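You operate a simulated robot arm through the tools that you are given. There is no shell and no other tool. Be economical: measure what you need, move in short steps, check, and stop when the job is done.

You are at the controls of a simulated two-armed robot. One attempt, no reset.

JOB
Change the blown fuse in the power box for a new one of the rating shown.
Fine: main switch off first and on last; old fuse in the BLOWN space; cover and drawer shut.

Only the result counts: the job must be done as asked and must still hold three seconds after the hand-in. Knocking over, shifting, dropping, spilling or breaking anything else fails it. Lids that push on must go on centred and level and be pressed home; caps that screw on are set level and turned clockwise until they are tight.

ROBOT AND FRAMES
Two 7-joint arms with three-finger grippers on one trunk, on a base that drives. Base frame: it is fixed to the floor where the robot stands at the start and does not move with it; the origin is under the middle of the robot, x ahead of it, y to its left, z up. Units: mm, rad, N and s.
The left shoulder is at the start at [30, 154, 1036], the right one opposite. With the tool pointing down near the work surface each hand reaches from about 100 to 620 mm from the robot's upright axis, wherever it stands, measured 20 degrees to its own side. Places, roughly: black dock switch [700, -1700, 1100]; blue dock switch [700, -2000, 1100]; first switch [500, -400, 800]; fourth switch [500, -700, 800]; fuse cover [500, -300, 900]; fuse drawer [500, -200, 700]; fuse holder [500, -300, 900]; main switch [500, 0, 900]; power box [500, -100, 800]; reset button [500, -100, 900]; second switch [500, -500, 800]; space for blown fuses [500, -300, 600]; third switch [500, -600, 800]; white dock switch [700, -1900, 1100]. Payload 2.69 kg a hand.
Tool frame (each hand has its own): the origin (TCP) lies between the finger pads and is the grasp point; the fingertips stand 29 mm ahead of it; z points along the fingers, y is the line along which they close. Largest opening 120 mm; the body of the gripper starts 78 mm behind the TCP.
Orientation is told as [roll, pitch, yaw] about the base's x, y, z axes, in that order, counted from this pose: with the fingers straight down and closing along the base's y, the tool's x points along the base's -x, its y along +y and its z along -z.

CONTROLS
- The arms move only by the tool nudge_tool. It takes "left_commands", "right_commands" or both (then of equal length, played together; a hand with none holds still); each is a list of rows, each a list of 7 numbers: the opening, from 0 (shut) to 1 (fully open), then the shift along the base's x, y, z in units of 25 mm (1.0 is 25 mm), then the turn, a rotation vector about the base's x, y, z in units of 4 degrees (1.0 is 4 degrees). In form: [[grip, x, y, z, ax, ay, az], ...]. A call has 1 to 10 rows; each row shifts and turns the commanded pose from where the row before left it. A call with a number of a shift or a turn outside -1 to 1 is refused whole. A row lasts 0.2 s, in which the tool goes at most 50 mm and 0.15 rad; a call with a longer step from one row to the next is refused whole, and so is a gripper value outside its range. Where a pose cannot be reached the arm comes as near as it can. A force on the tool above 50 N (or 10 N above the force at the start of the call, whichever is more), or a blocked arm, ends the call early, and 0.2 s more pass. Each finger halts on what it meets, pressing with about 31 N; the grip force reading is that of the motor and also rises with nothing between the fingers. The clock runs only during rows and for 0.2 s after the last one: add rows that do not move to give the fingers time. It gives the time, the measured TCP pose, the force on the tool (base axes), the opening and the grip force at its end, in the units of the frame above (readings bear some noise), with the torque about the TCP (base axes, N m) and any sound that the robot's microphone picked up.
- Cameras (640 x 400 px; columns grow to the right, rows downward): "scene" is now at [124.9, -46.6, 1207.5]; the picture's right is [-0.52, -0.85, -0.00], its down [-0.32, 0.20, -0.93] and it looks along [0.79, -0.48, -0.38] (base axes); focal length 214 px, centre (320, 200). "left" rides on the left gripper at [63, 0, -104] in its tool frame; the picture's right is [0.00, 1.00, 0.00], its down [-0.83, 0.00, -0.56] and it looks along [-0.56, 0.00, 0.83] (tool axes); focal length 275 px, centre (320, 200). "right" rides on the right gripper at [63, 0, -104] in its tool frame; the picture's right is [0.00, 1.00, 0.00], its down [-0.83, 0.00, -0.56] and it looks along [-0.56, 0.00, 0.83] (tool axes); focal length 275 px, centre (320, 200). There is no depth. A picture from a camera that has moved, and an enlarged one, comes with that camera's place and axes in the base frame and with its lens.
- capture(camera): a new picture of that camera. No time passes.
- raise_lower(by): slides the trunk up (or, below 0, down) by that many mm; the arms and the scene camera ride with it, the base frame stays. It gives what a move gives, with no picture.
- base_move(legs): drives the robot by 1 to 6 legs, each [ahead, left, turn to the left] in mm, mm and rad, along the robot's own axes; the way and the turn of a leg run together, so that a leg with both is an arc; at most 1500 mm and 3.142 rad a leg. The arms and the cameras ride along, it lands a little off, and it stops where it bumps. It gives what a move gives.
- aim_head(pan, tilt): turns the head with the scene camera to pan (to the left, within 1.396 rad either way) and tilt (down, from -0.506 to 1.204), counted from straight ahead of the robot. It gives what a move gives.
- inspect(camera, box): a new picture of the part [left, top, right, bottom] of that camera's present view, enlarged. No time passes.
- job_done(): hands the job in; it is judged then, once.

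Work in short steps. Places have to be worked out from the pictures, the camera data and where the tool is seen: move nearer, look again, correct. Check each grasp and each placing, and mend what went wrong. You have 120 turns and 108 pictures in all, those below and enlarged ones among them. Open the grippers and draw the arms clear of the work before you hand the job in, unless the task says otherwise; then end with one line.

The tools are called after "Emit:" as a command line: name --argument value ..., lists and objects as JSON in quotes. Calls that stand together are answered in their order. nudge_tool: Moves the arms, as the interface text tells. Its arguments: {"type":"object","properties":{"left_commands":{"type":"array","items":{"type":"array","items":{"type":"number"}}},"right_commands":{"type":"array","items":{"type":"array","items":{"type":"number"}}}},"required":[]} The other tools are called the same way: raise_lower (by) slides the trunk up or down; base_move (legs) drives the base; aim_head (pan, tilt) turns the head that bears the scene camera; capture (camera) takes a picture; inspect (camera, box) takes an enlarged picture of a part of a camera's view; job_done () hands the job in.

At the start:

```text
clock: 0.0
left_ee_pos: [280.3, 10.5, 1131.1]
left_tcp_rot: [0.0, 0.0, 0.001]
left_wrist_force: [1.0, -0.2, 0.6]
left_torque: [0.01, 0.01, 0.0]
left_finger_gap: 120.0
left_gripper_force: 0.0
right_ee_pos: [299.5, -347.7, 1197.2]
right_tcp_rot: [0.001, 0.005, 0.0]
right_wrist_force: [0.0, -0.7, -0.3]
right_torque: [-0.01, -0.01, -0.01]
right_finger_gap: 119.9
right_gripper_force: 0.1
trunk travel left (down, up): [-400.0, 38.0]
robot x, y, heading: [1.8, 1.3, -0.003]
head pan, tilt: [-0.026, 0.677]
```

scene: 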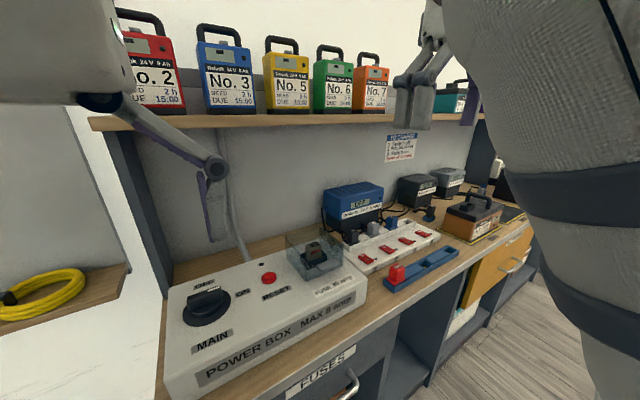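
right: 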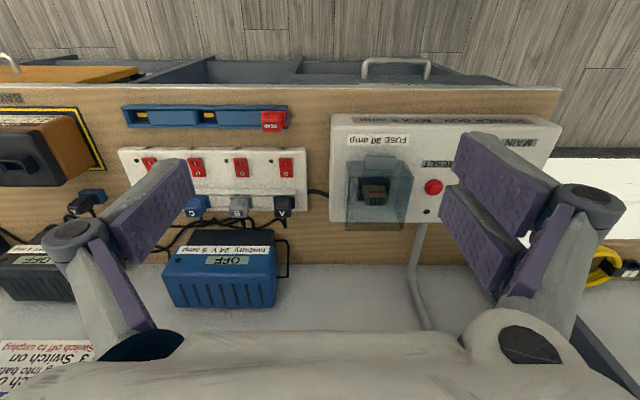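
left: 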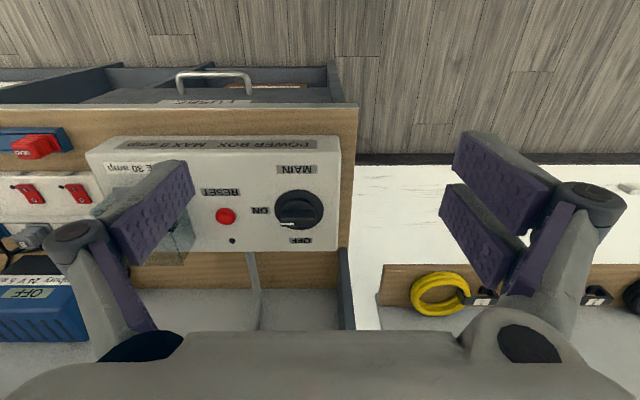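

The first look gives the layout only roughly, so I enlarge the box, the labels and the switch.

Emit:
inspect --camera "left" --box '[80, 60, 360, 270]'

Emit:
inspect --camera "right" --box '[310, 40, 570, 240]'

Emit:
inspect --camera "scene" --box '[150, 200, 460, 400]'

```text
1.90 times, centred on (220, 165) of left
camera zoom: at [218.0, 11.2, 1235.6], right [0.0, 1.0, 0.0], down [0.83, 0.0, 0.56], along [0.56, 0.0, -0.83], focal length 524 px, centre (510, 267)
```

zoom: 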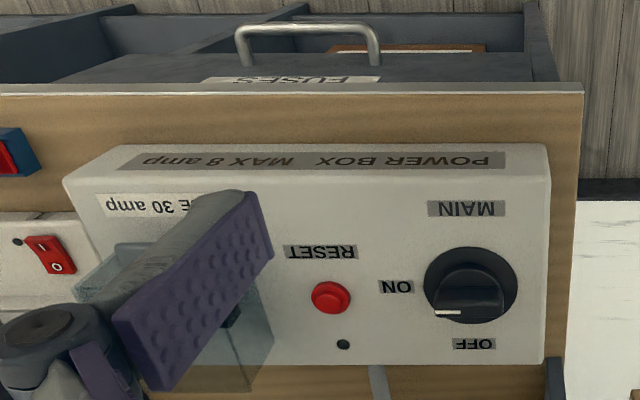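

```text
2.00 times, centred on (440, 140) of right
camera zoom: at [235.7, -349.3, 1299.9], right [0.0, 1.0, 0.0], down [0.83, 0.0, 0.55], along [0.55, 0.0, -0.83], focal length 551 px, centre (80, 320)
```

zoom: 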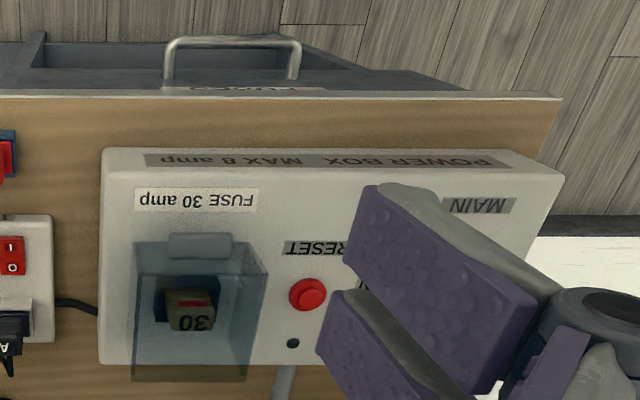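

```text
2.00 times, centred on (305, 300) of scene
camera zoom: at [124.9, -46.6, 1207.5], right [-0.52, -0.85, 0.0], down [-0.32, 0.2, -0.93], along [0.79, -0.48, -0.38], focal length 429 px, centre (350, 0)
```

zoom: 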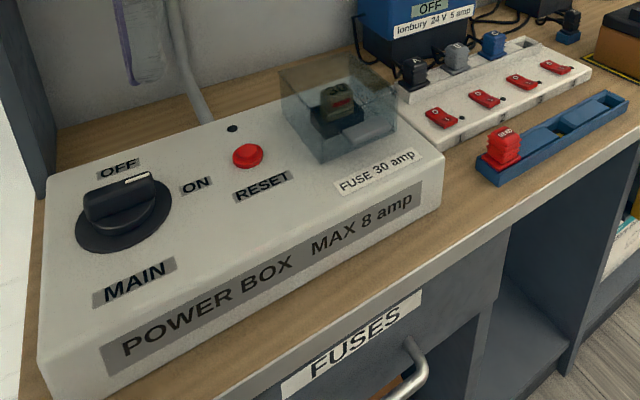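

Main is ON, with its ridge pointing toward -y; OFF lies toward +x, so it needs +90° about z. Before reaching in I check where the shelf is, looking up with the head.

Emit:
aim_head --pan 0.0 --tilt 0.3

Emit:
capture --camera "scene"

```text
clock: 0.8
left_ee_pos: [281.6, 11.9, 1132.6]
left_tcp_rot: [0.001, -0.002, 0.002]
left_wrist_force: [0.2, -0.4, -0.8]
left_torque: [0.01, 0.02, 0.01]
left_finger_gap: 120.0
left_gripper_force: 0.0
right_ee_pos: [299.3, -348.7, 1197.0]
right_tcp_rot: [-0.001, 0.0, 0.001]
right_wrist_force: [-0.1, -0.6, 0.2]
right_torque: [0.04, -0.01, -0.02]
right_finger_gap: 119.9
right_gripper_force: 0.0
trunk travel left (down, up): [-400.0, 38.0]
robot x, y, heading: [1.4, 0.2, 0.003]
head pan, tilt: [0.0, 0.3]
```

```text
101 pictures are left
camera scene: at [139.2, 1.4, 1216.0], right [0.0, -1.0, 0.0], down [-0.3, 0.0, -0.96], along [0.96, 0.0, -0.3], focal length 214 px, centre (320, 200)
```

scene: 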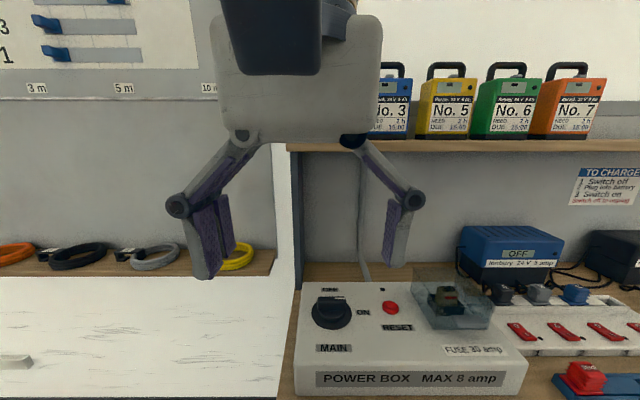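

The shelf front is about x≈600, z≈1190, so the hand at x≈476 clears it. I bring the left hand above the main switch and turn it toward yaw -90.

Emit:
nudge_tool --left_commands '[[1, 0.4, -0.1, 0, 0, 0, -1], [1, 0.5, -0.1, 0, 0, 0, -1], [1, 0.5, -0.1, 0, 0, 0, -1], [1, 0.5, -0.1, 0, 0, 0, -1], [1, 0.5, -0.1, 0, 0, 0, -1], [1, 0.5, -0.1, 0, 0, 0, -1], [1, 0.5, -0.1, 0, 0, 0, -1], [1, 0.5, -0.1, 0, 0, 0, -1], [1, 0.4, -0.1, 0, 0, 0, -1], [1, 0.4, -0.1, 0, 0, 0, -1]]'

Emit:
nudge_tool --left_commands '[[1, 0.4, -0.05, -0.3, 0, 0, -1], [1, 0.4, 0, -0.4, 0, 0, -1], [1, 0.4, 0, -0.4, 0, 0, -1], [1, 0.4, 0, -0.4, 0, 0, -1], [1, 0.4, 0, -0.4, 0, 0, -1], [1, 0.4, 0, -0.4, 0, 0, -1], [1, 0.3, 0, -0.4, 0, 0, -1], [1, 0.3, 0, -0.4, 0, 0, -1], [1, 0.1, 0, -0.4, 0, 0, -1], [1, 0, 0, -0.4, 0, 0, -1]]'

Emit:
nudge_tool --left_commands '[[1, 0, 0, 0, 0, 0, -1], [1, 0, 0, 0, 0, 0, -1], [1, 0, 0, 0, 0, 0, -0.5], [1, 0, 0, 0, 0, 0, 0]]'

Emit:
capture --camera "left"

Emit:
capture --camera "scene"

```text
clock: 3.0
left_ee_pos: [398.2, -14.0, 1131.9]
left_tcp_rot: [0.0, -0.001, -0.699]
left_wrist_force: [0.3, -0.7, -0.1]
left_torque: [-0.01, 0.0, 0.04]
left_finger_gap: 119.7
left_gripper_force: 0.0
right_ee_pos: [298.3, -349.1, 1197.2]
right_tcp_rot: [0.0, 0.005, -0.001]
right_wrist_force: [-0.3, -0.4, -0.2]
right_torque: [-0.01, 0.02, -0.02]
right_finger_gap: 120.0
right_gripper_force: 0.0
trunk travel left (down, up): [-400.0, 38.0]
robot x, y, heading: [-0.4, 0.7, -0.002]
head pan, tilt: [0.0, 0.3]
```

```text
clock: 5.2
left_ee_pos: [476.3, -14.3, 1033.7]
left_tcp_rot: [-0.001, 0.001, -1.397]
left_wrist_force: [-0.1, 0.1, 0.3]
left_torque: [-0.02, 0.02, 0.02]
left_finger_gap: 119.9
left_gripper_force: 0.2
right_ee_pos: [299.2, -348.3, 1197.4]
right_tcp_rot: [0.001, 0.007, 0.001]
right_wrist_force: [-0.9, -0.8, 0.0]
right_torque: [-0.01, -0.01, 0.0]
right_finger_gap: 120.0
right_gripper_force: 0.1
trunk travel left (down, up): [-400.0, 38.0]
robot x, y, heading: [0.3, 2.1, 0.001]
head pan, tilt: [0.0, 0.3]
```

```text
clock: 6.2
left_ee_pos: [475.7, -15.4, 1033.5]
left_tcp_rot: [0.002, 0.001, -1.572]
left_wrist_force: [0.7, 0.6, 0.1]
left_torque: [-0.01, -0.03, -0.05]
left_finger_gap: 119.9
left_gripper_force: 0.0
right_ee_pos: [299.5, -347.8, 1196.8]
right_tcp_rot: [0.001, 0.007, -0.001]
right_wrist_force: [-0.1, -0.6, -0.5]
right_torque: [0.0, 0.0, -0.02]
right_finger_gap: 120.2
right_gripper_force: 0.0
trunk travel left (down, up): [-400.0, 38.0]
robot x, y, heading: [0.5, -0.8, -0.001]
head pan, tilt: [0.0, 0.3]
```

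```text
100 pictures are left
camera left: at [476.1, 48.0, 1138.2], right [1.0, 0.0, 0.0], down [0.0, -0.83, 0.56], along [0.0, -0.56, -0.83], focal length 275 px, centre (320, 200)
```

left: 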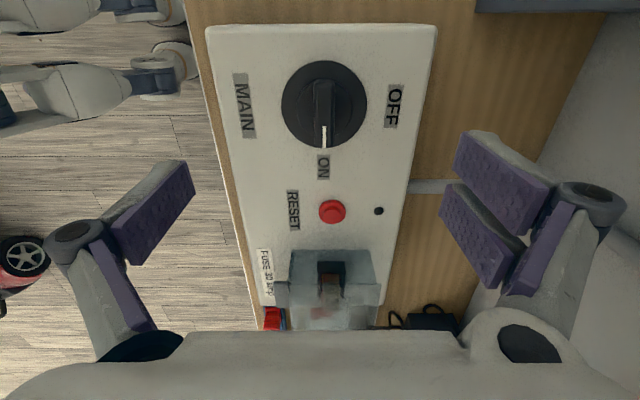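

```text
99 pictures are left
camera scene: at [139.1, 1.8, 1215.9], right [0.0, -1.0, 0.0], down [-0.3, 0.0, -0.96], along [0.96, 0.0, -0.3], focal length 214 px, centre (320, 200)
```

scene: 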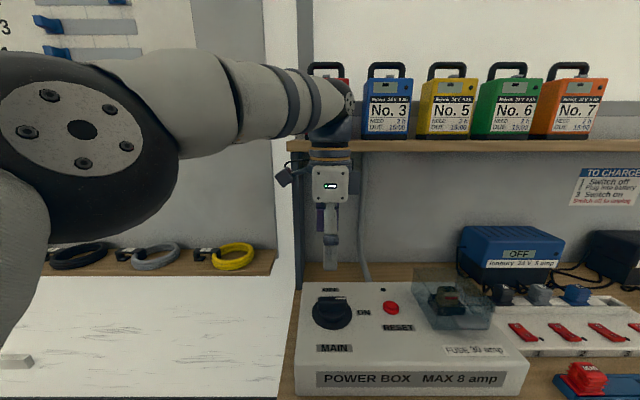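

The ridge centre works out to about (479,-22). I go down to TCP z≈918, so the tips are near 889, and take a look from the wrist.

Emit:
nudge_tool --left_commands '[[1, 0.13, -0.27, -0.8, 0, 0, 0], [1, 0, 0, -0.9, 0, 0, 0], [1, 0, 0, -0.9, 0, 0, 0], [0.5, 0, 0, -0.9, 0, 0, 0], [0.4, 0, 0, -0.7, 0, 0, 0], [0.4, 0, 0, -0.4, 0, 0, 0], [0.4, 0, 0, 0, 0, 0, 0]]'

Emit:
capture --camera "left"

Emit:
inspect --camera "scene" --box '[260, 180, 460, 380]'

```text
clock: 7.8
left_ee_pos: [479.4, -22.1, 918.6]
left_tcp_rot: [-0.001, -0.001, -1.569]
left_wrist_force: [0.6, -0.2, 0.0]
left_torque: [0.0, -0.03, 0.0]
left_finger_gap: 48.2
left_gripper_force: 0.1
right_ee_pos: [298.6, -348.0, 1197.2]
right_tcp_rot: [-0.001, 0.003, 0.0]
right_wrist_force: [0.5, 0.1, 0.3]
right_torque: [-0.02, -0.06, 0.03]
right_finger_gap: 120.1
right_gripper_force: 0.1
trunk travel left (down, up): [-400.0, 38.0]
robot x, y, heading: [1.8, -2.5, 0.001]
head pan, tilt: [0.0, 0.3]
```

```text
98 pictures are left
camera left: at [479.7, 40.4, 1023.0], right [1.0, 0.0, 0.0], down [0.0, -0.83, 0.56], along [0.0, -0.56, -0.83], focal length 275 px, centre (320, 200)
```

left: 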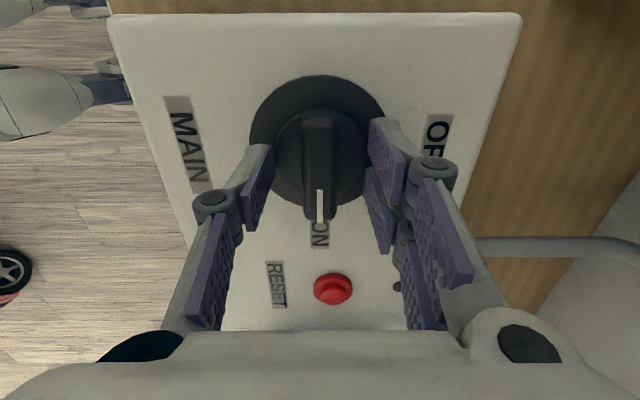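

```text
2.00 times, centred on (360, 280) of scene
camera zoom: at [139.1, 1.8, 1215.9], right [0.0, -1.0, 0.0], down [-0.3, 0.0, -0.96], along [0.96, 0.0, -0.3], focal length 429 px, centre (240, 40)
```

zoom: 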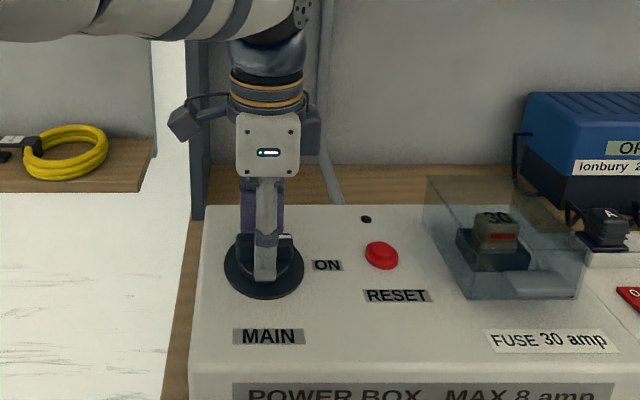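

The tips straddle the ridge. The dial centre now reads about (478,-19), so I shift slightly, lower 6 mm and close.

Emit:
nudge_tool --left_commands '[[0.4, -0.04, 0.1, -0.25, 0, 0, 0], [0, 0, 0, 0, 0, 0, 0], [0, 0, 0, 0, 0, 0, 0], [0, 0, 0, 0, 0, 0, 0]]'

```text
clock: 8.8
left_ee_pos: [480.2, -20.2, 911.9]
left_tcp_rot: [-0.001, -0.002, -1.568]
left_wrist_force: [6.7, -1.1, 0.4]
left_torque: [-0.35, -0.34, 0.04]
left_finger_gap: 17.9
left_gripper_force: 43.3
right_ee_pos: [299.6, -348.9, 1194.8]
right_tcp_rot: [0.0, 0.006, 0.0]
right_wrist_force: [-0.5, -0.2, 1.2]
right_torque: [0.03, -0.01, -0.02]
right_finger_gap: 120.3
right_gripper_force: 0.0
trunk travel left (down, up): [-400.0, 38.0]
robot x, y, heading: [3.2, 2.5, -0.0]
head pan, tilt: [0.0, 0.3]
```

Gripped at 18 mm with a small sideways force, so I shift x a little. Now I turn it counter-clockwise (seen from above) toward OFF, first 40°.

Emit:
nudge_tool --left_commands '[[0, 0.04, 0, 0, 0, 0, 1], [0, 0, 0, 0, 0, 0, 1], [0, 0, 0, 0, 0, 0, 1], [0, 0, 0, 0, 0, 0, 1], [0, 0, 0, 0, 0, 0, 1], [0, 0, 0, 0, 0, 0, 1], [0, 0, 0, 0, 0, 0, 1], [0, 0, 0, 0, 0, 0, 1], [0, 0, 0, 0, 0, 0, 1], [0, 0, 0, 0, 0, 0, 1]]'

```text
clock: 11.1
left_ee_pos: [477.4, -21.0, 913.7]
left_tcp_rot: [-0.002, 0.0, -0.871]
left_wrist_force: [-15.3, -9.5, -1.4]
left_torque: [-1.11, -0.26, -0.08]
left_finger_gap: 17.9
left_gripper_force: 43.0
right_ee_pos: [297.9, -349.9, 1196.5]
right_tcp_rot: [0.003, 0.004, 0.0]
right_wrist_force: [0.1, 0.0, -0.5]
right_torque: [0.03, 0.0, 0.0]
right_finger_gap: 120.0
right_gripper_force: 0.1
trunk travel left (down, up): [-400.0, 38.0]
robot x, y, heading: [1.2, -1.7, 0.001]
head pan, tilt: [0.0, 0.3]
```

It turns. I ease the centring by going along with the side force, and carry on.

Emit:
nudge_tool --left_commands '[[0, -0.1, -0.08, 0, 0, 0, 1], [0, 0, 0, 0, 0, 0, 1], [0, 0, 0, 0, 0, 0, 1], [0, 0, 0, 0, 0, 0, 1], [0, 0, 0, 0, 0, 0, 1], [0, 0, 0, 0, 0, 0, 1], [0, 0, 0, 0, 0, 0, 1], [0, 0, 0, 0, 0, 0, 1], [0, 0, 0, 0, 0, 0, 1], [0, 0, 0, 0, 0, 0, 1]]'

Emit:
capture --camera "left"

```text
clock: 13.2
left_ee_pos: [474.9, -23.3, 912.5]
left_tcp_rot: [-0.002, -0.001, -0.173]
left_wrist_force: [-10.1, -8.6, -5.7]
left_torque: [-0.41, -0.06, 0.02]
left_finger_gap: 17.9
left_gripper_force: 43.5
right_ee_pos: [298.0, -349.4, 1197.3]
right_tcp_rot: [0.001, 0.002, 0.001]
right_wrist_force: [0.3, -0.4, -0.8]
right_torque: [0.01, -0.01, 0.0]
right_finger_gap: 119.7
right_gripper_force: 0.1
trunk travel left (down, up): [-400.0, 38.0]
robot x, y, heading: [0.9, -2.0, -0.001]
head pan, tilt: [0.0, 0.3]
```

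```text
96 pictures are left
camera left: at [413.7, -11.8, 1017.0], right [0.18, 0.98, 0.0], down [0.82, -0.15, 0.56], along [0.55, -0.1, -0.83], focal length 275 px, centre (320, 200)
```

left: 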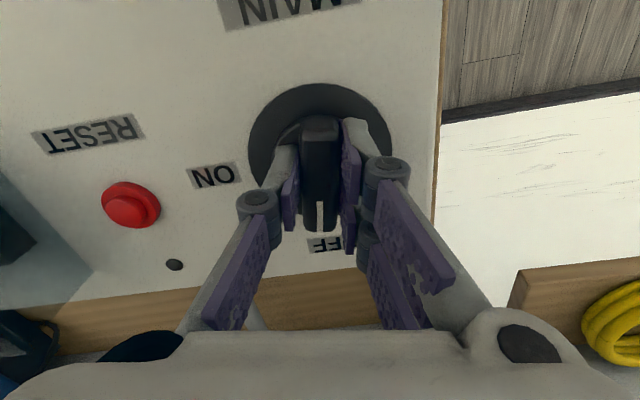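

The pointer is nearly at OFF. I finish with 12° more so the switch meets its stop, then see.

Emit:
nudge_tool --left_commands '[[0, -0.05, -0.08, 0, 0, 0, 1], [0, 0, 0, 0, 0, 0, 1], [0, 0, 0, 0, 0, 0, 1], [0, 0, 0, 0, 0, 0, 0]]'

Emit:
capture --camera "left"

```text
clock: 14.2
left_ee_pos: [476.1, -23.2, 912.3]
left_tcp_rot: [0.0, -0.001, 0.035]
left_wrist_force: [-3.4, -2.0, -4.6]
left_torque: [0.02, 0.07, -1.46]
left_finger_gap: 17.7
left_gripper_force: 43.7
right_ee_pos: [298.7, -348.9, 1196.6]
right_tcp_rot: [0.0, 0.005, 0.001]
right_wrist_force: [0.3, 0.7, -0.2]
right_torque: [-0.02, 0.01, 0.01]
right_finger_gap: 119.9
right_gripper_force: 0.1
trunk travel left (down, up): [-400.0, 38.0]
robot x, y, heading: [-0.0, -1.5, 0.001]
head pan, tilt: [0.0, 0.3]
```

```text
95 pictures are left
camera left: at [412.5, -25.7, 1017.0], right [-0.03, 1.0, 0.0], down [0.83, 0.03, 0.56], along [0.56, 0.02, -0.83], focal length 275 px, centre (320, 200)
```

left: 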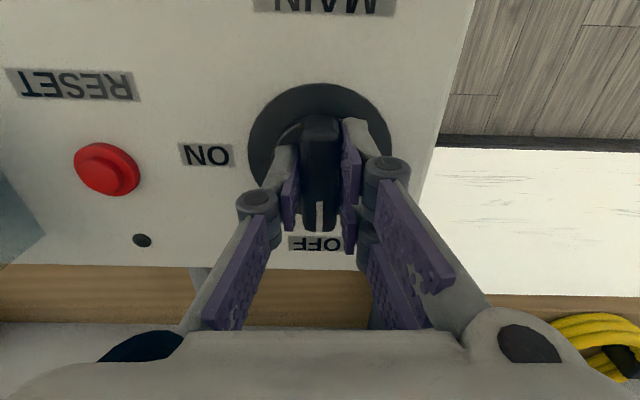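

Pointer at OFF and a stop torque felt: main is off. I release, lift and withdraw the left hand, and bring the right hand nearer the fuse cover.

Emit:
nudge_tool --left_commands '[[0.4, 0, 0, 0, 0, 0, 0], [0.4, 0, 0, 0, 0, 0, 0], [0.4, 0, 0, 0.9, 0, 0, 0], [0.4, 0, 0, 1, 0, 0, 0], [0.4, -0.5, 0.3, 1, 0, 0, 0], [0.4, -1, 0.6, 1, 0, 0, 0], [0.4, -1, 0.6, 1, 0, 0, 0], [0.4, -1, 0.6, 0.5, 0, 0, 0], [0.4, -1, 0.6, 0.5, 0, 0, 0], [0.4, -1, 0.6, 0, 0, 0, 0]]' --right_commands '[[1, 0, 0, 0, 0, 0, 0], [1, 0, 0, 0, 0, 0, 0], [1, 0.4, 0.4, -0.4, 0, 0, 0], [1, 0.6, 0.6, -0.6, 0, 0, 0], [1, 0.6, 0.6, -0.6, 0, 0, 0], [1, 0.6, 0.6, -0.6, 0, 0, 0], [1, 0.6, 0.6, -0.6, 0, 0, 0], [1, 0.6, 0.6, -0.6, 0, 0, 0], [1, 0, 0.4, -0.4, 0, 0, 0], [1, 0, 0.2, 0, 0, 0, 0]]'

Emit:
capture --camera "right"

Emit:
inspect --camera "scene" --box '[280, 200, 520, 400]'

```text
clock: 16.4
left_ee_pos: [335.9, 60.4, 1059.7]
left_tcp_rot: [-0.003, -0.003, 0.035]
left_wrist_force: [-0.9, -1.0, -0.4]
left_torque: [0.01, -0.05, 0.03]
left_finger_gap: 48.1
left_gripper_force: 0.0
right_ee_pos: [400.6, -259.7, 1108.2]
right_tcp_rot: [0.002, 0.006, 0.0]
right_wrist_force: [-0.3, 0.0, -0.1]
right_torque: [-0.03, 0.01, -0.01]
right_finger_gap: 119.8
right_gripper_force: 0.0
right hand out of reach, approached as far as the arm can: row 6, 7, 9
trunk travel left (down, up): [-400.0, 38.0]
robot x, y, heading: [3.7, 3.7, 0.003]
head pan, tilt: [0.0, 0.3]
```

```text
94 pictures are left
camera right: at [336.6, -260.0, 1210.5], right [0.0, 1.0, 0.0], down [0.83, 0.0, 0.55], along [0.55, 0.0, -0.83], focal length 275 px, centre (320, 200)
```

right: 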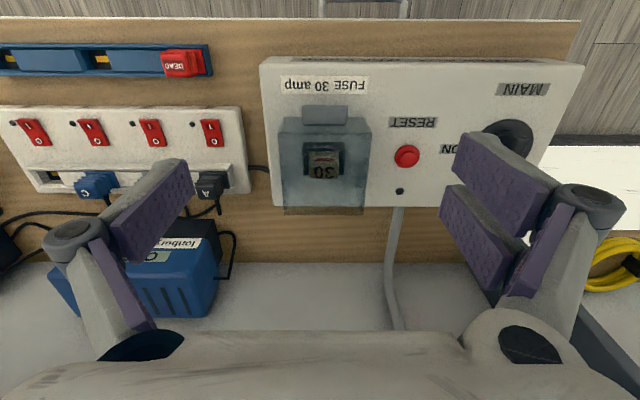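

```text
2.00 times, centred on (400, 300) of scene
camera zoom: at [138.8, 2.3, 1216.0], right [0.0, -1.0, 0.0], down [-0.3, 0.0, -0.96], along [0.96, 0.0, -0.3], focal length 429 px, centre (160, 0)
```

zoom: 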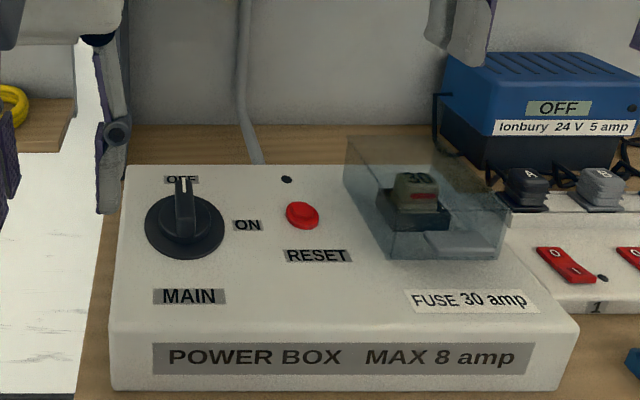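

I enlarge the cover to see how its tab sits and where it hinges.

Emit:
inspect --camera "right" --box '[260, 60, 400, 220]'

Emit:
inspect --camera "scene" --box '[390, 250, 540, 360]'

```text
2.50 times, centred on (330, 140) of right
camera zoom: at [336.6, -260.0, 1210.5], right [0.0, 1.0, 0.0], down [0.83, 0.0, 0.55], along [0.55, 0.0, -0.83], focal length 688 px, centre (295, 350)
```

zoom: 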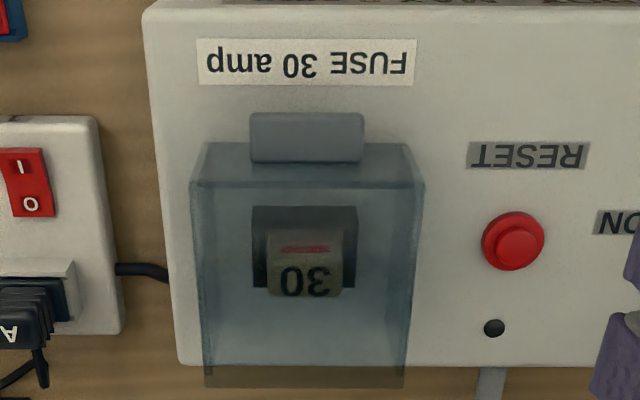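

```text
3.64 times, centred on (465, 305) of scene
camera zoom: at [138.8, 2.3, 1216.0], right [0.0, -1.0, 0.0], down [-0.3, 0.0, -0.96], along [0.96, 0.0, -0.3], focal length 780 px, centre (-207, -182)
```

zoom: 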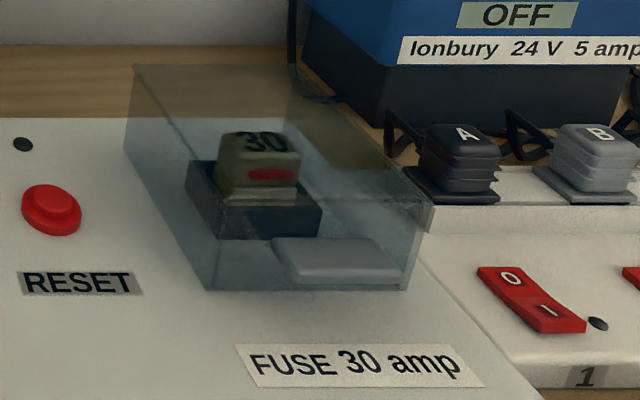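

The cover looks like a box over x 445–555, y -305…-205, with a tab in front at about (432,-255,882), probably hinged at the back. I lower the right hand above the tab to grip its sides.

Emit:
nudge_tool --right_commands '[[0.8, 0.3, 0.2, -0.7, 0, 0, 0], [0.8, 0.3, 0, -0.8, 0, 0, 0], [0.8, 0.3, 0, -0.9, 0, 0, 0], [0.8, 0.28, 0, -0.9, 0, 0, 0], [0.8, 0, 0, -0.9, 0, 0, 0], [0.8, 0, 0, -0.9, 0, 0, 0], [0.8, 0, 0, -0.8, 0, 0, 0], [0.8, 0, 0, 0, 0, 0, 0]]'

Emit:
capture --camera "right"

Emit:
inspect --camera "scene" --box '[350, 220, 550, 370]'

```text
clock: 18.2
left_ee_pos: [336.9, 59.4, 1059.6]
left_tcp_rot: [0.0, -0.002, 0.035]
left_wrist_force: [0.6, 0.4, 0.4]
left_torque: [-0.01, 0.01, 0.01]
left_finger_gap: 48.0
left_gripper_force: 0.1
right_ee_pos: [428.0, -255.0, 959.6]
right_tcp_rot: [0.001, 0.004, 0.0]
right_wrist_force: [0.3, -0.3, -0.6]
right_torque: [-0.03, -0.02, 0.01]
right_finger_gap: 95.9
right_gripper_force: 0.0
trunk travel left (down, up): [-400.0, 38.0]
robot x, y, heading: [0.4, -2.3, -0.001]
head pan, tilt: [0.0, 0.3]
```

```text
90 pictures are left
camera right: at [363.4, -254.9, 1062.1], right [0.0, 1.0, 0.0], down [0.83, 0.0, 0.55], along [0.55, 0.0, -0.83], focal length 275 px, centre (320, 200)
```

right: 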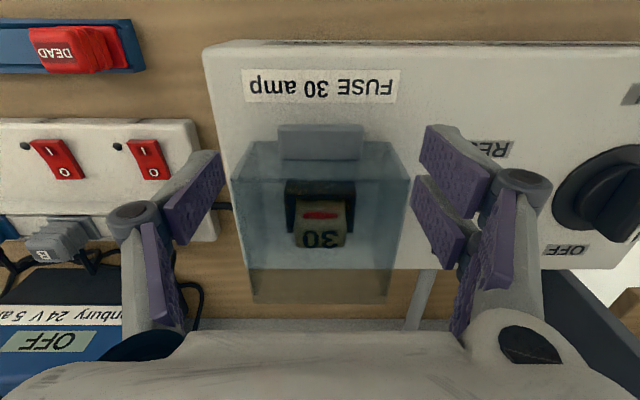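

```text
2.67 times, centred on (450, 295) of scene
camera zoom: at [139.0, 1.9, 1215.9], right [0.0, -1.0, 0.0], down [-0.3, 0.0, -0.96], along [0.96, 0.0, -0.3], focal length 572 px, centre (-27, -53)
```

zoom: 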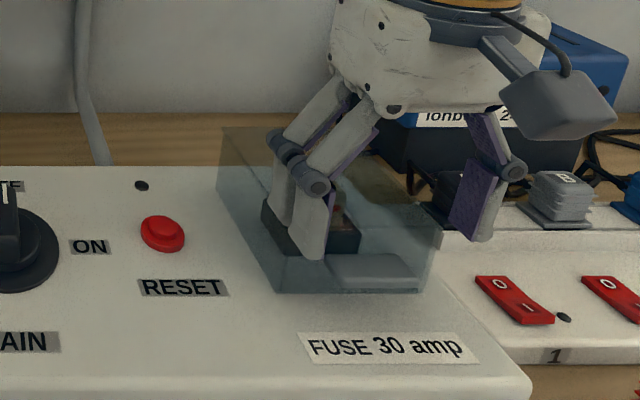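

The tab is at about z≈888, y -281…-228, centred under the hand. I go down beside it and close on its sides.

Emit:
nudge_tool --right_commands '[[0.8, 0.05, 0, -0.8, 0, 0, 0], [0.8, 0, 0, -0.8, 0, 0, 0], [0.7, 0, 0, -0.6, 0, 0, 0], [0, 0, 0, 0, 0, 0, 0], [0, 0, 0, 0, 0, 0, 0], [0, 0, 0, 0, 0, 0, 0]]'

Emit:
capture --camera "right"

```text
clock: 19.5
left_ee_pos: [334.7, 61.3, 1059.2]
left_tcp_rot: [-0.001, -0.004, 0.04]
left_wrist_force: [0.2, -0.9, 0.0]
left_torque: [0.02, 0.0, -0.01]
left_finger_gap: 47.7
left_gripper_force: 0.0
right_ee_pos: [428.4, -243.2, 905.8]
right_tcp_rot: [0.018, 0.004, 0.007]
right_wrist_force: [-4.0, 18.1, 13.9]
right_torque: [2.33, -0.29, -0.02]
right_finger_gap: 69.2
right_gripper_force: 45.1
trunk travel left (down, up): [-400.0, 38.0]
robot x, y, heading: [0.5, 1.0, 0.002]
head pan, tilt: [0.0, 0.3]
stopped in row 6 (right hand): the force on the tool passed its limit at 52 N (the readings are from after the stop); the commanded pose is now the measured one
```

```text
88 pictures are left
camera right: at [364.4, -246.2, 1008.5], right [-0.01, 1.0, 0.02], down [0.83, 0.0, 0.55], along [0.55, 0.02, -0.83], focal length 275 px, centre (320, 200)
```

right: 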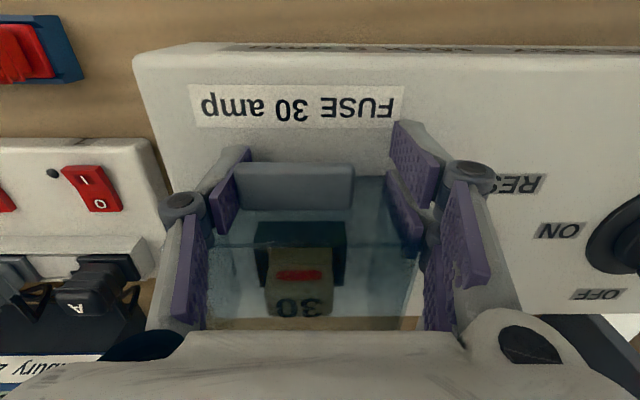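

Only the -y finger met the tab and it pushed the hand aside; the tab centre now reads about y≈-259. I open, recentre and close in steps.

Emit:
nudge_tool --right_commands '[[0.8, 0, 0, 0, 0, 0, 0], [0.8, 0, -0.65, 0, -0.2, 0, -0.1], [0.7, 0, 0, 0, 0, 0, 0], [0.6, 0, 0, 0, 0, 0, 0], [0.53, 0, 0, 0, 0, 0, 0], [0.5, 0, 0, 0, 0, 0, 0]]'

Emit:
capture --camera "right"

```text
clock: 20.9
left_ee_pos: [336.7, 64.2, 1060.0]
left_tcp_rot: [-0.005, -0.004, 0.041]
left_wrist_force: [-0.2, 0.5, -0.1]
left_torque: [0.0, -0.02, 0.0]
left_finger_gap: 48.1
left_gripper_force: 0.1
right_ee_pos: [429.0, -252.7, 904.2]
right_tcp_rot: [0.009, 0.006, 0.008]
right_wrist_force: [-2.8, 24.7, 1.1]
right_torque: [-0.63, -0.14, 0.71]
right_finger_gap: 93.4
right_gripper_force: 24.2
trunk travel left (down, up): [-400.0, 38.0]
robot x, y, heading: [-2.1, 0.1, 0.003]
head pan, tilt: [0.0, 0.3]
stopped in row 6 (right hand): the force on the tool passed its limit at 52 N (the readings are from after the stop); the commanded pose is now the measured one
```

```text
87 pictures are left
camera right: at [366.1, -255.6, 1007.5], right [-0.01, 1.0, 0.01], down [0.83, 0.01, 0.55], along [0.55, 0.02, -0.83], focal length 275 px, centre (320, 200)
```

right: 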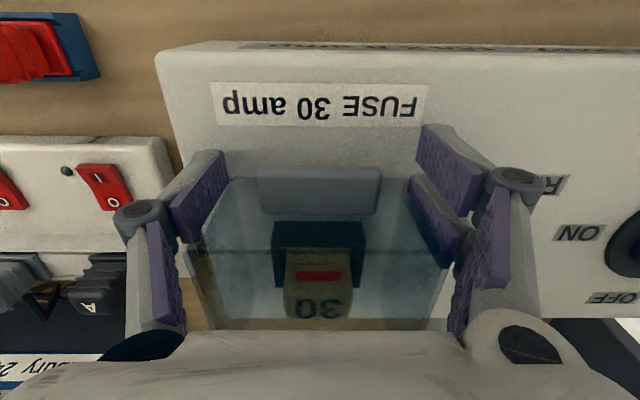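

The gripper has one finger on -y and a pair on +y, and the pair's rear finger met the cover's +y wall (y≈-206). The cover, about 103 wide and centred near y≈-258, can be gripped by its side walls instead, so I open fully, centre and look.

Emit:
nudge_tool --right_commands '[[1, 0, 0, 0, 0, 0, 0], [1, 0, -0.2, 0, -0.12, 0, -0.1], [1, 0, 0, 0, 0, 0, 0], [1, 0, 0, 0, 0, 0, 0]]'

Emit:
capture --camera "right"

Emit:
inspect --camera "scene" --box '[350, 220, 550, 370]'

```text
clock: 21.9
left_ee_pos: [336.4, 61.0, 1059.0]
left_tcp_rot: [0.002, -0.001, 0.038]
left_wrist_force: [0.1, 0.6, 0.1]
left_torque: [0.02, -0.03, 0.01]
left_finger_gap: 48.1
left_gripper_force: 0.0
right_ee_pos: [429.3, -264.2, 904.0]
right_tcp_rot: [-0.001, 0.007, -0.001]
right_wrist_force: [0.1, 0.4, -0.2]
right_torque: [-0.01, 0.01, 0.02]
right_finger_gap: 119.7
right_gripper_force: 0.0
trunk travel left (down, up): [-400.0, 38.0]
robot x, y, heading: [-1.0, -1.1, 0.005]
head pan, tilt: [0.0, 0.3]
```

```text
86 pictures are left
camera right: at [366.0, -264.3, 1007.0], right [0.0, 1.0, 0.0], down [0.83, 0.0, 0.55], along [0.55, 0.0, -0.83], focal length 275 px, centre (320, 200)
```

right: 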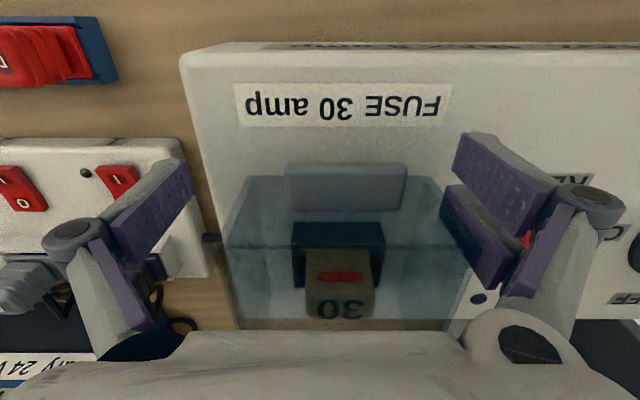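

```text
2.67 times, centred on (450, 295) of scene
camera zoom: at [139.2, 3.1, 1215.9], right [0.0, -1.0, 0.0], down [-0.3, 0.0, -0.96], along [0.96, 0.0, -0.3], focal length 572 px, centre (-27, -53)
```

zoom: 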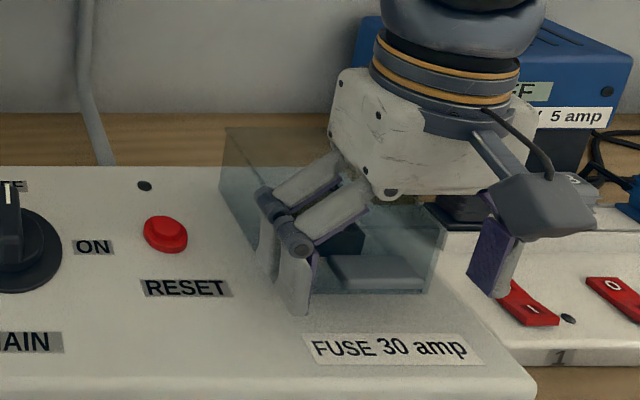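

Rolling the camera had biased my estimates: the unrotated views give a centre of y≈-253.5, width 105 and top z≈920. I centre there and slide forward so the fingers straddle the walls.

Emit:
nudge_tool --right_commands '[[1, 0, 0.43, 0, 0, 0, 0], [1, 0.3, 0, 0, 0, 0, 0], [1, 0.4, 0, 0, 0, 0, 0], [1, 0.4, 0, 0, 0, 0, 0], [1, 0.4, 0, 0, 0, 0, 0], [1, 0, 0, 0, 0, 0, 0]]'

Emit:
capture --camera "right"

```text
clock: 23.3
left_ee_pos: [336.7, 62.2, 1060.5]
left_tcp_rot: [0.0, -0.002, 0.04]
left_wrist_force: [0.7, 0.5, -0.2]
left_torque: [-0.02, 0.02, 0.01]
left_finger_gap: 48.1
left_gripper_force: 0.1
right_ee_pos: [467.2, -253.0, 903.4]
right_tcp_rot: [-0.002, 0.007, -0.002]
right_wrist_force: [0.2, 0.5, 0.3]
right_torque: [-0.01, -0.02, 0.0]
right_finger_gap: 120.0
right_gripper_force: 0.1
trunk travel left (down, up): [-400.0, 38.0]
robot x, y, heading: [1.5, 1.2, -0.001]
head pan, tilt: [0.0, 0.3]
```

```text
84 pictures are left
camera right: at [403.5, -253.1, 1006.9], right [0.0, 1.0, 0.0], down [0.83, 0.0, 0.55], along [0.55, 0.0, -0.83], focal length 275 px, centre (320, 200)
```

right: 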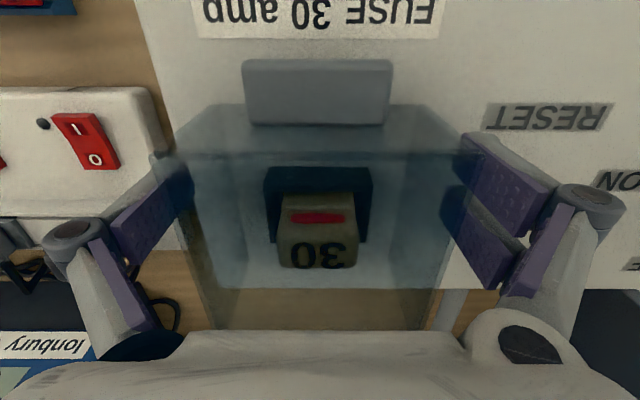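

Centred with no contact. I close on the walls and try a small lift.

Emit:
nudge_tool --right_commands '[[0.6, 0, 0, 0, 0, 0, 0], [0.6, 0, 0, 0, 0, 0, 0], [0.6, 0, 0, 0, 0, 0, 0], [0.6, 0.05, 0, 0.15, 0, 0, 0], [0.6, 0.05, 0, 0.17, 0, 0, 0]]'

Emit:
capture --camera "right"

Emit:
inspect --camera "scene" --box '[350, 220, 550, 370]'

```text
clock: 24.5
left_ee_pos: [341.2, 60.0, 1058.3]
left_tcp_rot: [0.001, 0.002, 0.037]
left_wrist_force: [0.7, -0.3, 0.9]
left_torque: [-0.02, 0.03, 0.0]
left_finger_gap: 48.2
left_gripper_force: 0.0
right_ee_pos: [471.5, -253.4, 903.9]
right_tcp_rot: [0.006, 0.026, -0.008]
right_wrist_force: [19.3, -6.1, -34.8]
right_torque: [2.78, 2.06, 0.26]
right_finger_gap: 97.2
right_gripper_force: 45.2
trunk travel left (down, up): [-400.0, 38.0]
robot x, y, heading: [1.3, -1.3, 0.007]
head pan, tilt: [0.0, 0.3]
stopped in row 5 (right hand): the force on the tool passed its limit at 51 N (the readings are from after the stop); the commanded pose is now the measured one
```

```text
83 pictures are left
camera right: at [409.5, -254.3, 1007.8], right [0.0, 1.0, 0.01], down [0.85, 0.0, 0.53], along [0.53, 0.0, -0.85], focal length 275 px, centre (320, 200)
```

right: 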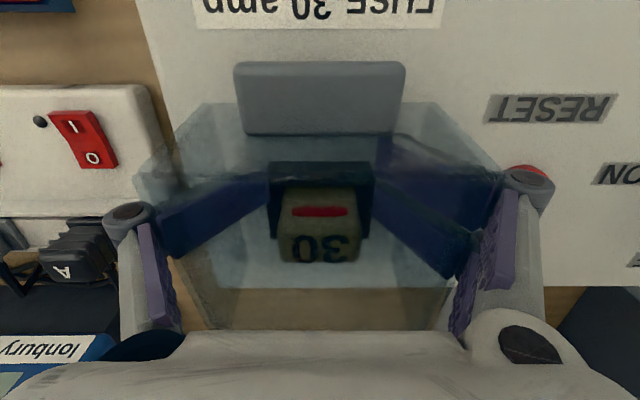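

```text
2.67 times, centred on (450, 295) of scene
camera zoom: at [144.7, 0.8, 1215.3], right [0.0, -1.0, 0.0], down [-0.3, 0.0, -0.95], along [0.95, 0.0, -0.3], focal length 572 px, centre (-27, -53)
```

zoom: 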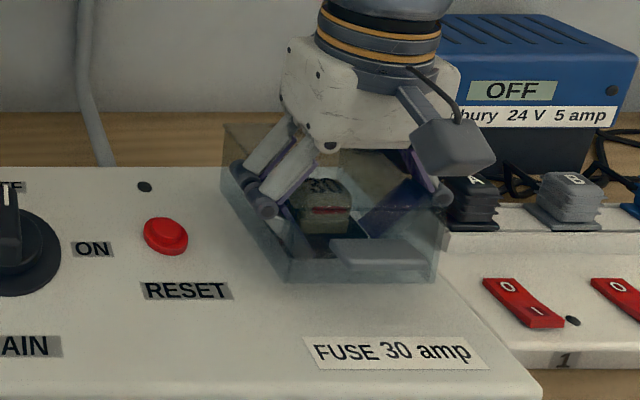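

The lid has begun to rise at its front, and the torque shows the tool is being carried round by it, so it is hinged at the back. I continue along the arc, turning the tool with the lid.

Emit:
nudge_tool --right_commands '[[0.6, 0.08, 0, 0.15, 0, 0.7, 0], [0.6, 0.1, 0, 0.2, 0, 1, 0], [0.6, 0.12, 0, 0.23, 0, 1, 0], [0.6, 0.13, 0, 0.23, 0, 1, 0]]'

Emit:
inspect --camera "scene" --box '[350, 220, 550, 370]'

```text
clock: 25.7
left_ee_pos: [340.1, 60.1, 1058.5]
left_tcp_rot: [0.001, 0.001, 0.039]
left_wrist_force: [1.3, 0.1, 0.6]
left_torque: [0.04, 0.01, 0.01]
left_finger_gap: 48.2
left_gripper_force: 0.1
right_ee_pos: [478.8, -253.6, 922.3]
right_tcp_rot: [0.003, 0.288, -0.009]
right_wrist_force: [14.9, -6.0, -29.7]
right_torque: [2.59, 1.38, -0.57]
right_finger_gap: 97.4
right_gripper_force: 44.7
trunk travel left (down, up): [-400.0, 38.0]
robot x, y, heading: [0.8, -2.5, 0.003]
head pan, tilt: [0.0, 0.3]
stopped in row 4 (right hand): the force on the tool passed its limit at 52 N (the readings are from after the stop); the commanded pose is now the measured one
```

```text
2.67 times, centred on (450, 295) of scene
camera zoom: at [143.3, 0.8, 1215.8], right [0.0, -1.0, 0.0], down [-0.3, 0.0, -0.95], along [0.95, 0.0, -0.3], focal length 572 px, centre (-27, -53)
```

zoom: 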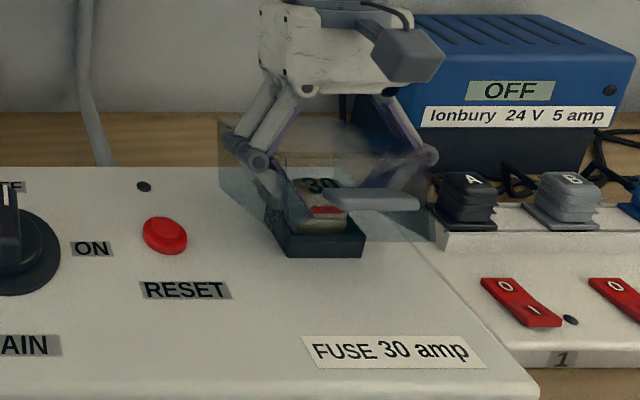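

The lid is up about 17°. The pull is toward the hinge, so I flatten the arc a bit and go on.

Emit:
nudge_tool --right_commands '[[0.6, 0.22, 0, 0.15, 0, 1, 0], [0.6, 0.19, 0, 0.19, 0, 1, 0], [0.6, 0.2, 0, 0.18, 0, 1, 0], [0.6, 0.21, 0, 0.17, 0, 1, 0]]'

Emit:
inspect --camera "scene" --box '[320, 160, 560, 340]'

```text
clock: 26.7
left_ee_pos: [337.1, 60.2, 1058.0]
left_tcp_rot: [-0.001, 0.001, 0.038]
left_wrist_force: [-0.3, 0.4, 0.4]
left_torque: [0.0, -0.01, 0.01]
left_finger_gap: 48.0
left_gripper_force: 0.0
right_ee_pos: [485.4, -253.6, 931.3]
right_tcp_rot: [-0.001, 0.432, -0.01]
right_wrist_force: [-10.4, -4.8, -34.2]
right_torque: [2.41, 2.63, -1.26]
right_finger_gap: 97.3
right_gripper_force: 45.6
right hand out of reach, approached as far as the arm can: row 3, 4
trunk travel left (down, up): [-400.0, 38.0]
robot x, y, heading: [-2.5, 0.9, 0.002]
head pan, tilt: [0.0, 0.3]
```

```text
2.22 times, centred on (440, 250) of scene
camera zoom: at [140.4, 1.3, 1215.5], right [0.0, -1.0, 0.0], down [-0.3, 0.0, -0.95], along [0.95, 0.0, -0.3], focal length 477 px, centre (53, 89)
```

zoom: 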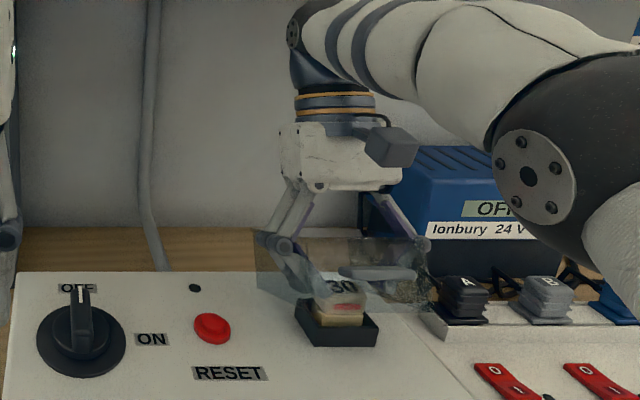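

The arm is at its limit for this tilt, with the lid about 28° open. I ease the grip to see whether the lid holds itself.

Emit:
nudge_tool --right_commands '[[0.8, 0, 0, 0, 0, 0, 0], [0.81, 0, 0, 0, 0, 0, 0], [0.82, 0, 0, 0, 0, 0, 0], [0.83, 0, 0, 0, 0, 0, 0], [0.84, 0, 0, 0, 0, 0, 0], [0.85, 0, 0, 0, 0, 0, 0]]'

Emit:
inspect --camera "scene" --box '[320, 160, 560, 340]'

```text
clock: 28.1
left_ee_pos: [338.6, 61.3, 1059.4]
left_tcp_rot: [-0.001, -0.003, 0.038]
left_wrist_force: [0.6, 0.9, -0.8]
left_torque: [0.02, 0.02, -0.01]
left_finger_gap: 48.0
left_gripper_force: 0.0
right_ee_pos: [486.9, -252.4, 935.2]
right_tcp_rot: [-0.002, 0.424, -0.009]
right_wrist_force: [-0.7, -0.6, 0.5]
right_torque: [0.0, 0.02, 0.0]
right_finger_gap: 102.3
right_gripper_force: 0.2
trunk travel left (down, up): [-400.0, 38.0]
robot x, y, heading: [-1.9, 2.3, 0.004]
head pan, tilt: [0.0, 0.3]
```

```text
2.22 times, centred on (440, 250) of scene
camera zoom: at [139.0, 3.1, 1215.9], right [0.0, -1.0, 0.0], down [-0.3, 0.0, -0.96], along [0.96, 0.0, -0.3], focal length 477 px, centre (53, 89)
```

zoom: 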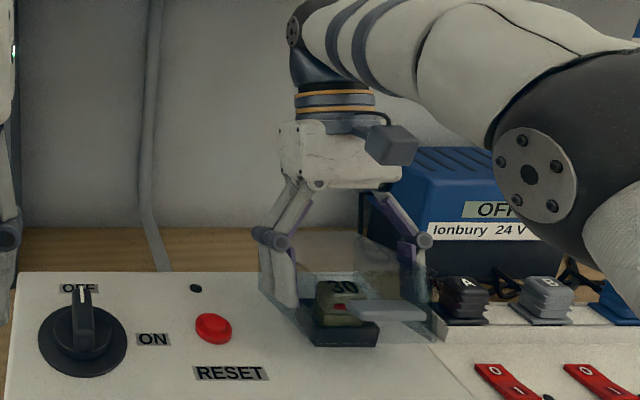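

The lid seems to stay partly raised by friction. I open fully and swing the tool back past vertical to about -12° for a second bite, then look.

Emit:
nudge_tool --right_commands '[[1, 0, 0, 0, 0, -1, 0], [1, 0, 0, 0, 0, -1, 0], [1, 0, 0, 0, 0, -1, 0], [1, 0, 0, 0, 0, -1, 0], [1, 0, 0, 0, 0, -1, 0], [1, 0, 0, 0, 0, -1, 0], [1, 0, 0, 0, 0, -1, 0], [1, 0, 0, 0, 0, -1, 0], [1, 0, 0, 0, 0, -1, 0]]'

Emit:
inspect --camera "scene" --box '[320, 160, 560, 340]'

Emit:
capture --camera "right"

```text
clock: 30.1
left_ee_pos: [336.6, 62.6, 1060.1]
left_tcp_rot: [0.0, -0.003, 0.04]
left_wrist_force: [-0.2, -0.4, 1.2]
left_torque: [-0.01, 0.02, 0.05]
left_finger_gap: 48.2
left_gripper_force: 0.2
right_ee_pos: [485.6, -252.2, 934.8]
right_tcp_rot: [0.002, -0.206, -0.009]
right_wrist_force: [0.7, -0.6, -0.9]
right_torque: [0.02, -0.03, 0.01]
right_finger_gap: 119.9
right_gripper_force: 0.0
trunk travel left (down, up): [-400.0, 38.0]
robot x, y, heading: [-3.2, 0.9, 0.004]
head pan, tilt: [0.0, 0.3]
```

```text
2.22 times, centred on (440, 250) of scene
camera zoom: at [138.8, 3.2, 1215.9], right [0.0, -1.0, 0.0], down [-0.3, 0.0, -0.96], along [0.96, 0.0, -0.3], focal length 477 px, centre (53, 89)
```

zoom: 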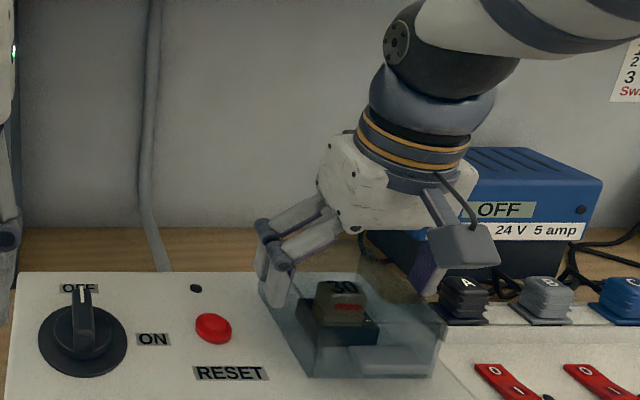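

```text
77 pictures are left
camera right: at [401.2, -252.5, 1022.8], right [0.0, 1.0, 0.0], down [0.7, 0.0, 0.71], along [0.71, 0.0, -0.7], focal length 275 px, centre (320, 200)
```

right: 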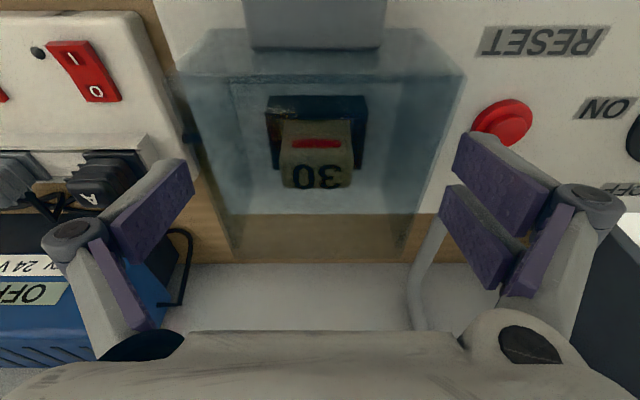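

The lid sinks slowly shut when let go, so it must be carried past vertical. I'll raise it with the right hand and push it over with the left, so I lift clear and drive 150 mm to the right to give the left arm reach.

Emit:
nudge_tool --right_commands '[[1, 0, 0, 0.9, 0, 0, 0], [1, 0, 0, 1, 0, 0, 0], [1, -0.4, 0, 1, 0, 0, 0], [1, -0.4, 0, 1, 0, 0, 0]]'

Emit:
base_move --legs '[[0, -150, 0]]'

Emit:
aim_head --pan -0.2 --tilt 0.55

Emit:
capture --camera "scene"

```text
clock: 31.1
left_ee_pos: [335.7, 61.6, 1059.7]
left_tcp_rot: [0.0, -0.002, 0.039]
left_wrist_force: [0.8, -0.2, 0.1]
left_torque: [0.02, 0.04, -0.02]
left_finger_gap: 48.1
left_gripper_force: 0.0
right_ee_pos: [466.6, -252.8, 1032.9]
right_tcp_rot: [0.004, -0.205, -0.009]
right_wrist_force: [-0.2, 0.4, -0.9]
right_torque: [-0.02, 0.01, 0.01]
right_finger_gap: 120.0
right_gripper_force: 0.1
trunk travel left (down, up): [-400.0, 38.0]
robot x, y, heading: [-1.7, 1.6, 0.004]
head pan, tilt: [0.0, 0.3]
```

```text
clock: 32.9
left_ee_pos: [337.6, -88.2, 1059.0]
left_tcp_rot: [0.001, 0.0, 0.04]
left_wrist_force: [0.4, 0.4, -0.3]
left_torque: [0.02, -0.03, 0.01]
left_finger_gap: 47.9
left_gripper_force: 0.0
right_ee_pos: [466.1, -400.1, 1031.8]
right_tcp_rot: [0.003, -0.205, -0.007]
right_wrist_force: [0.8, -0.4, -0.3]
right_torque: [0.01, -0.03, 0.01]
right_finger_gap: 119.9
right_gripper_force: 0.1
trunk travel left (down, up): [-400.0, 38.0]
robot x, y, heading: [-1.3, -146.8, -0.0]
head pan, tilt: [0.0, 0.3]
```

```text
clock: 33.6
left_ee_pos: [336.9, -86.6, 1058.9]
left_tcp_rot: [-0.001, 0.0, 0.041]
left_wrist_force: [0.4, -0.2, 0.3]
left_torque: [0.02, 0.01, -0.02]
left_finger_gap: 48.3
left_gripper_force: 0.0
right_ee_pos: [465.9, -401.7, 1030.6]
right_tcp_rot: [0.005, -0.202, -0.008]
right_wrist_force: [-0.2, 0.2, -0.7]
right_torque: [0.03, 0.0, 0.02]
right_finger_gap: 120.2
right_gripper_force: 0.1
trunk travel left (down, up): [-400.0, 38.0]
robot x, y, heading: [3.2, -150.2, 0.005]
head pan, tilt: [-0.201, 0.55]
```

```text
76 pictures are left
camera scene: at [137.4, -157.7, 1201.8], right [-0.13, -0.99, 0.0], down [-0.43, 0.06, -0.9], along [0.89, -0.12, -0.44], focal length 214 px, centre (320, 200)
```

scene: 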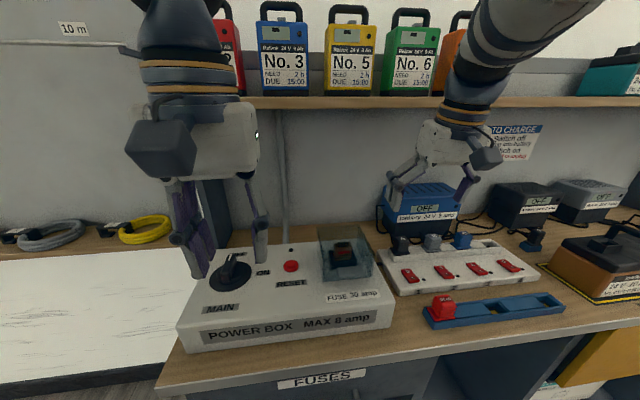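

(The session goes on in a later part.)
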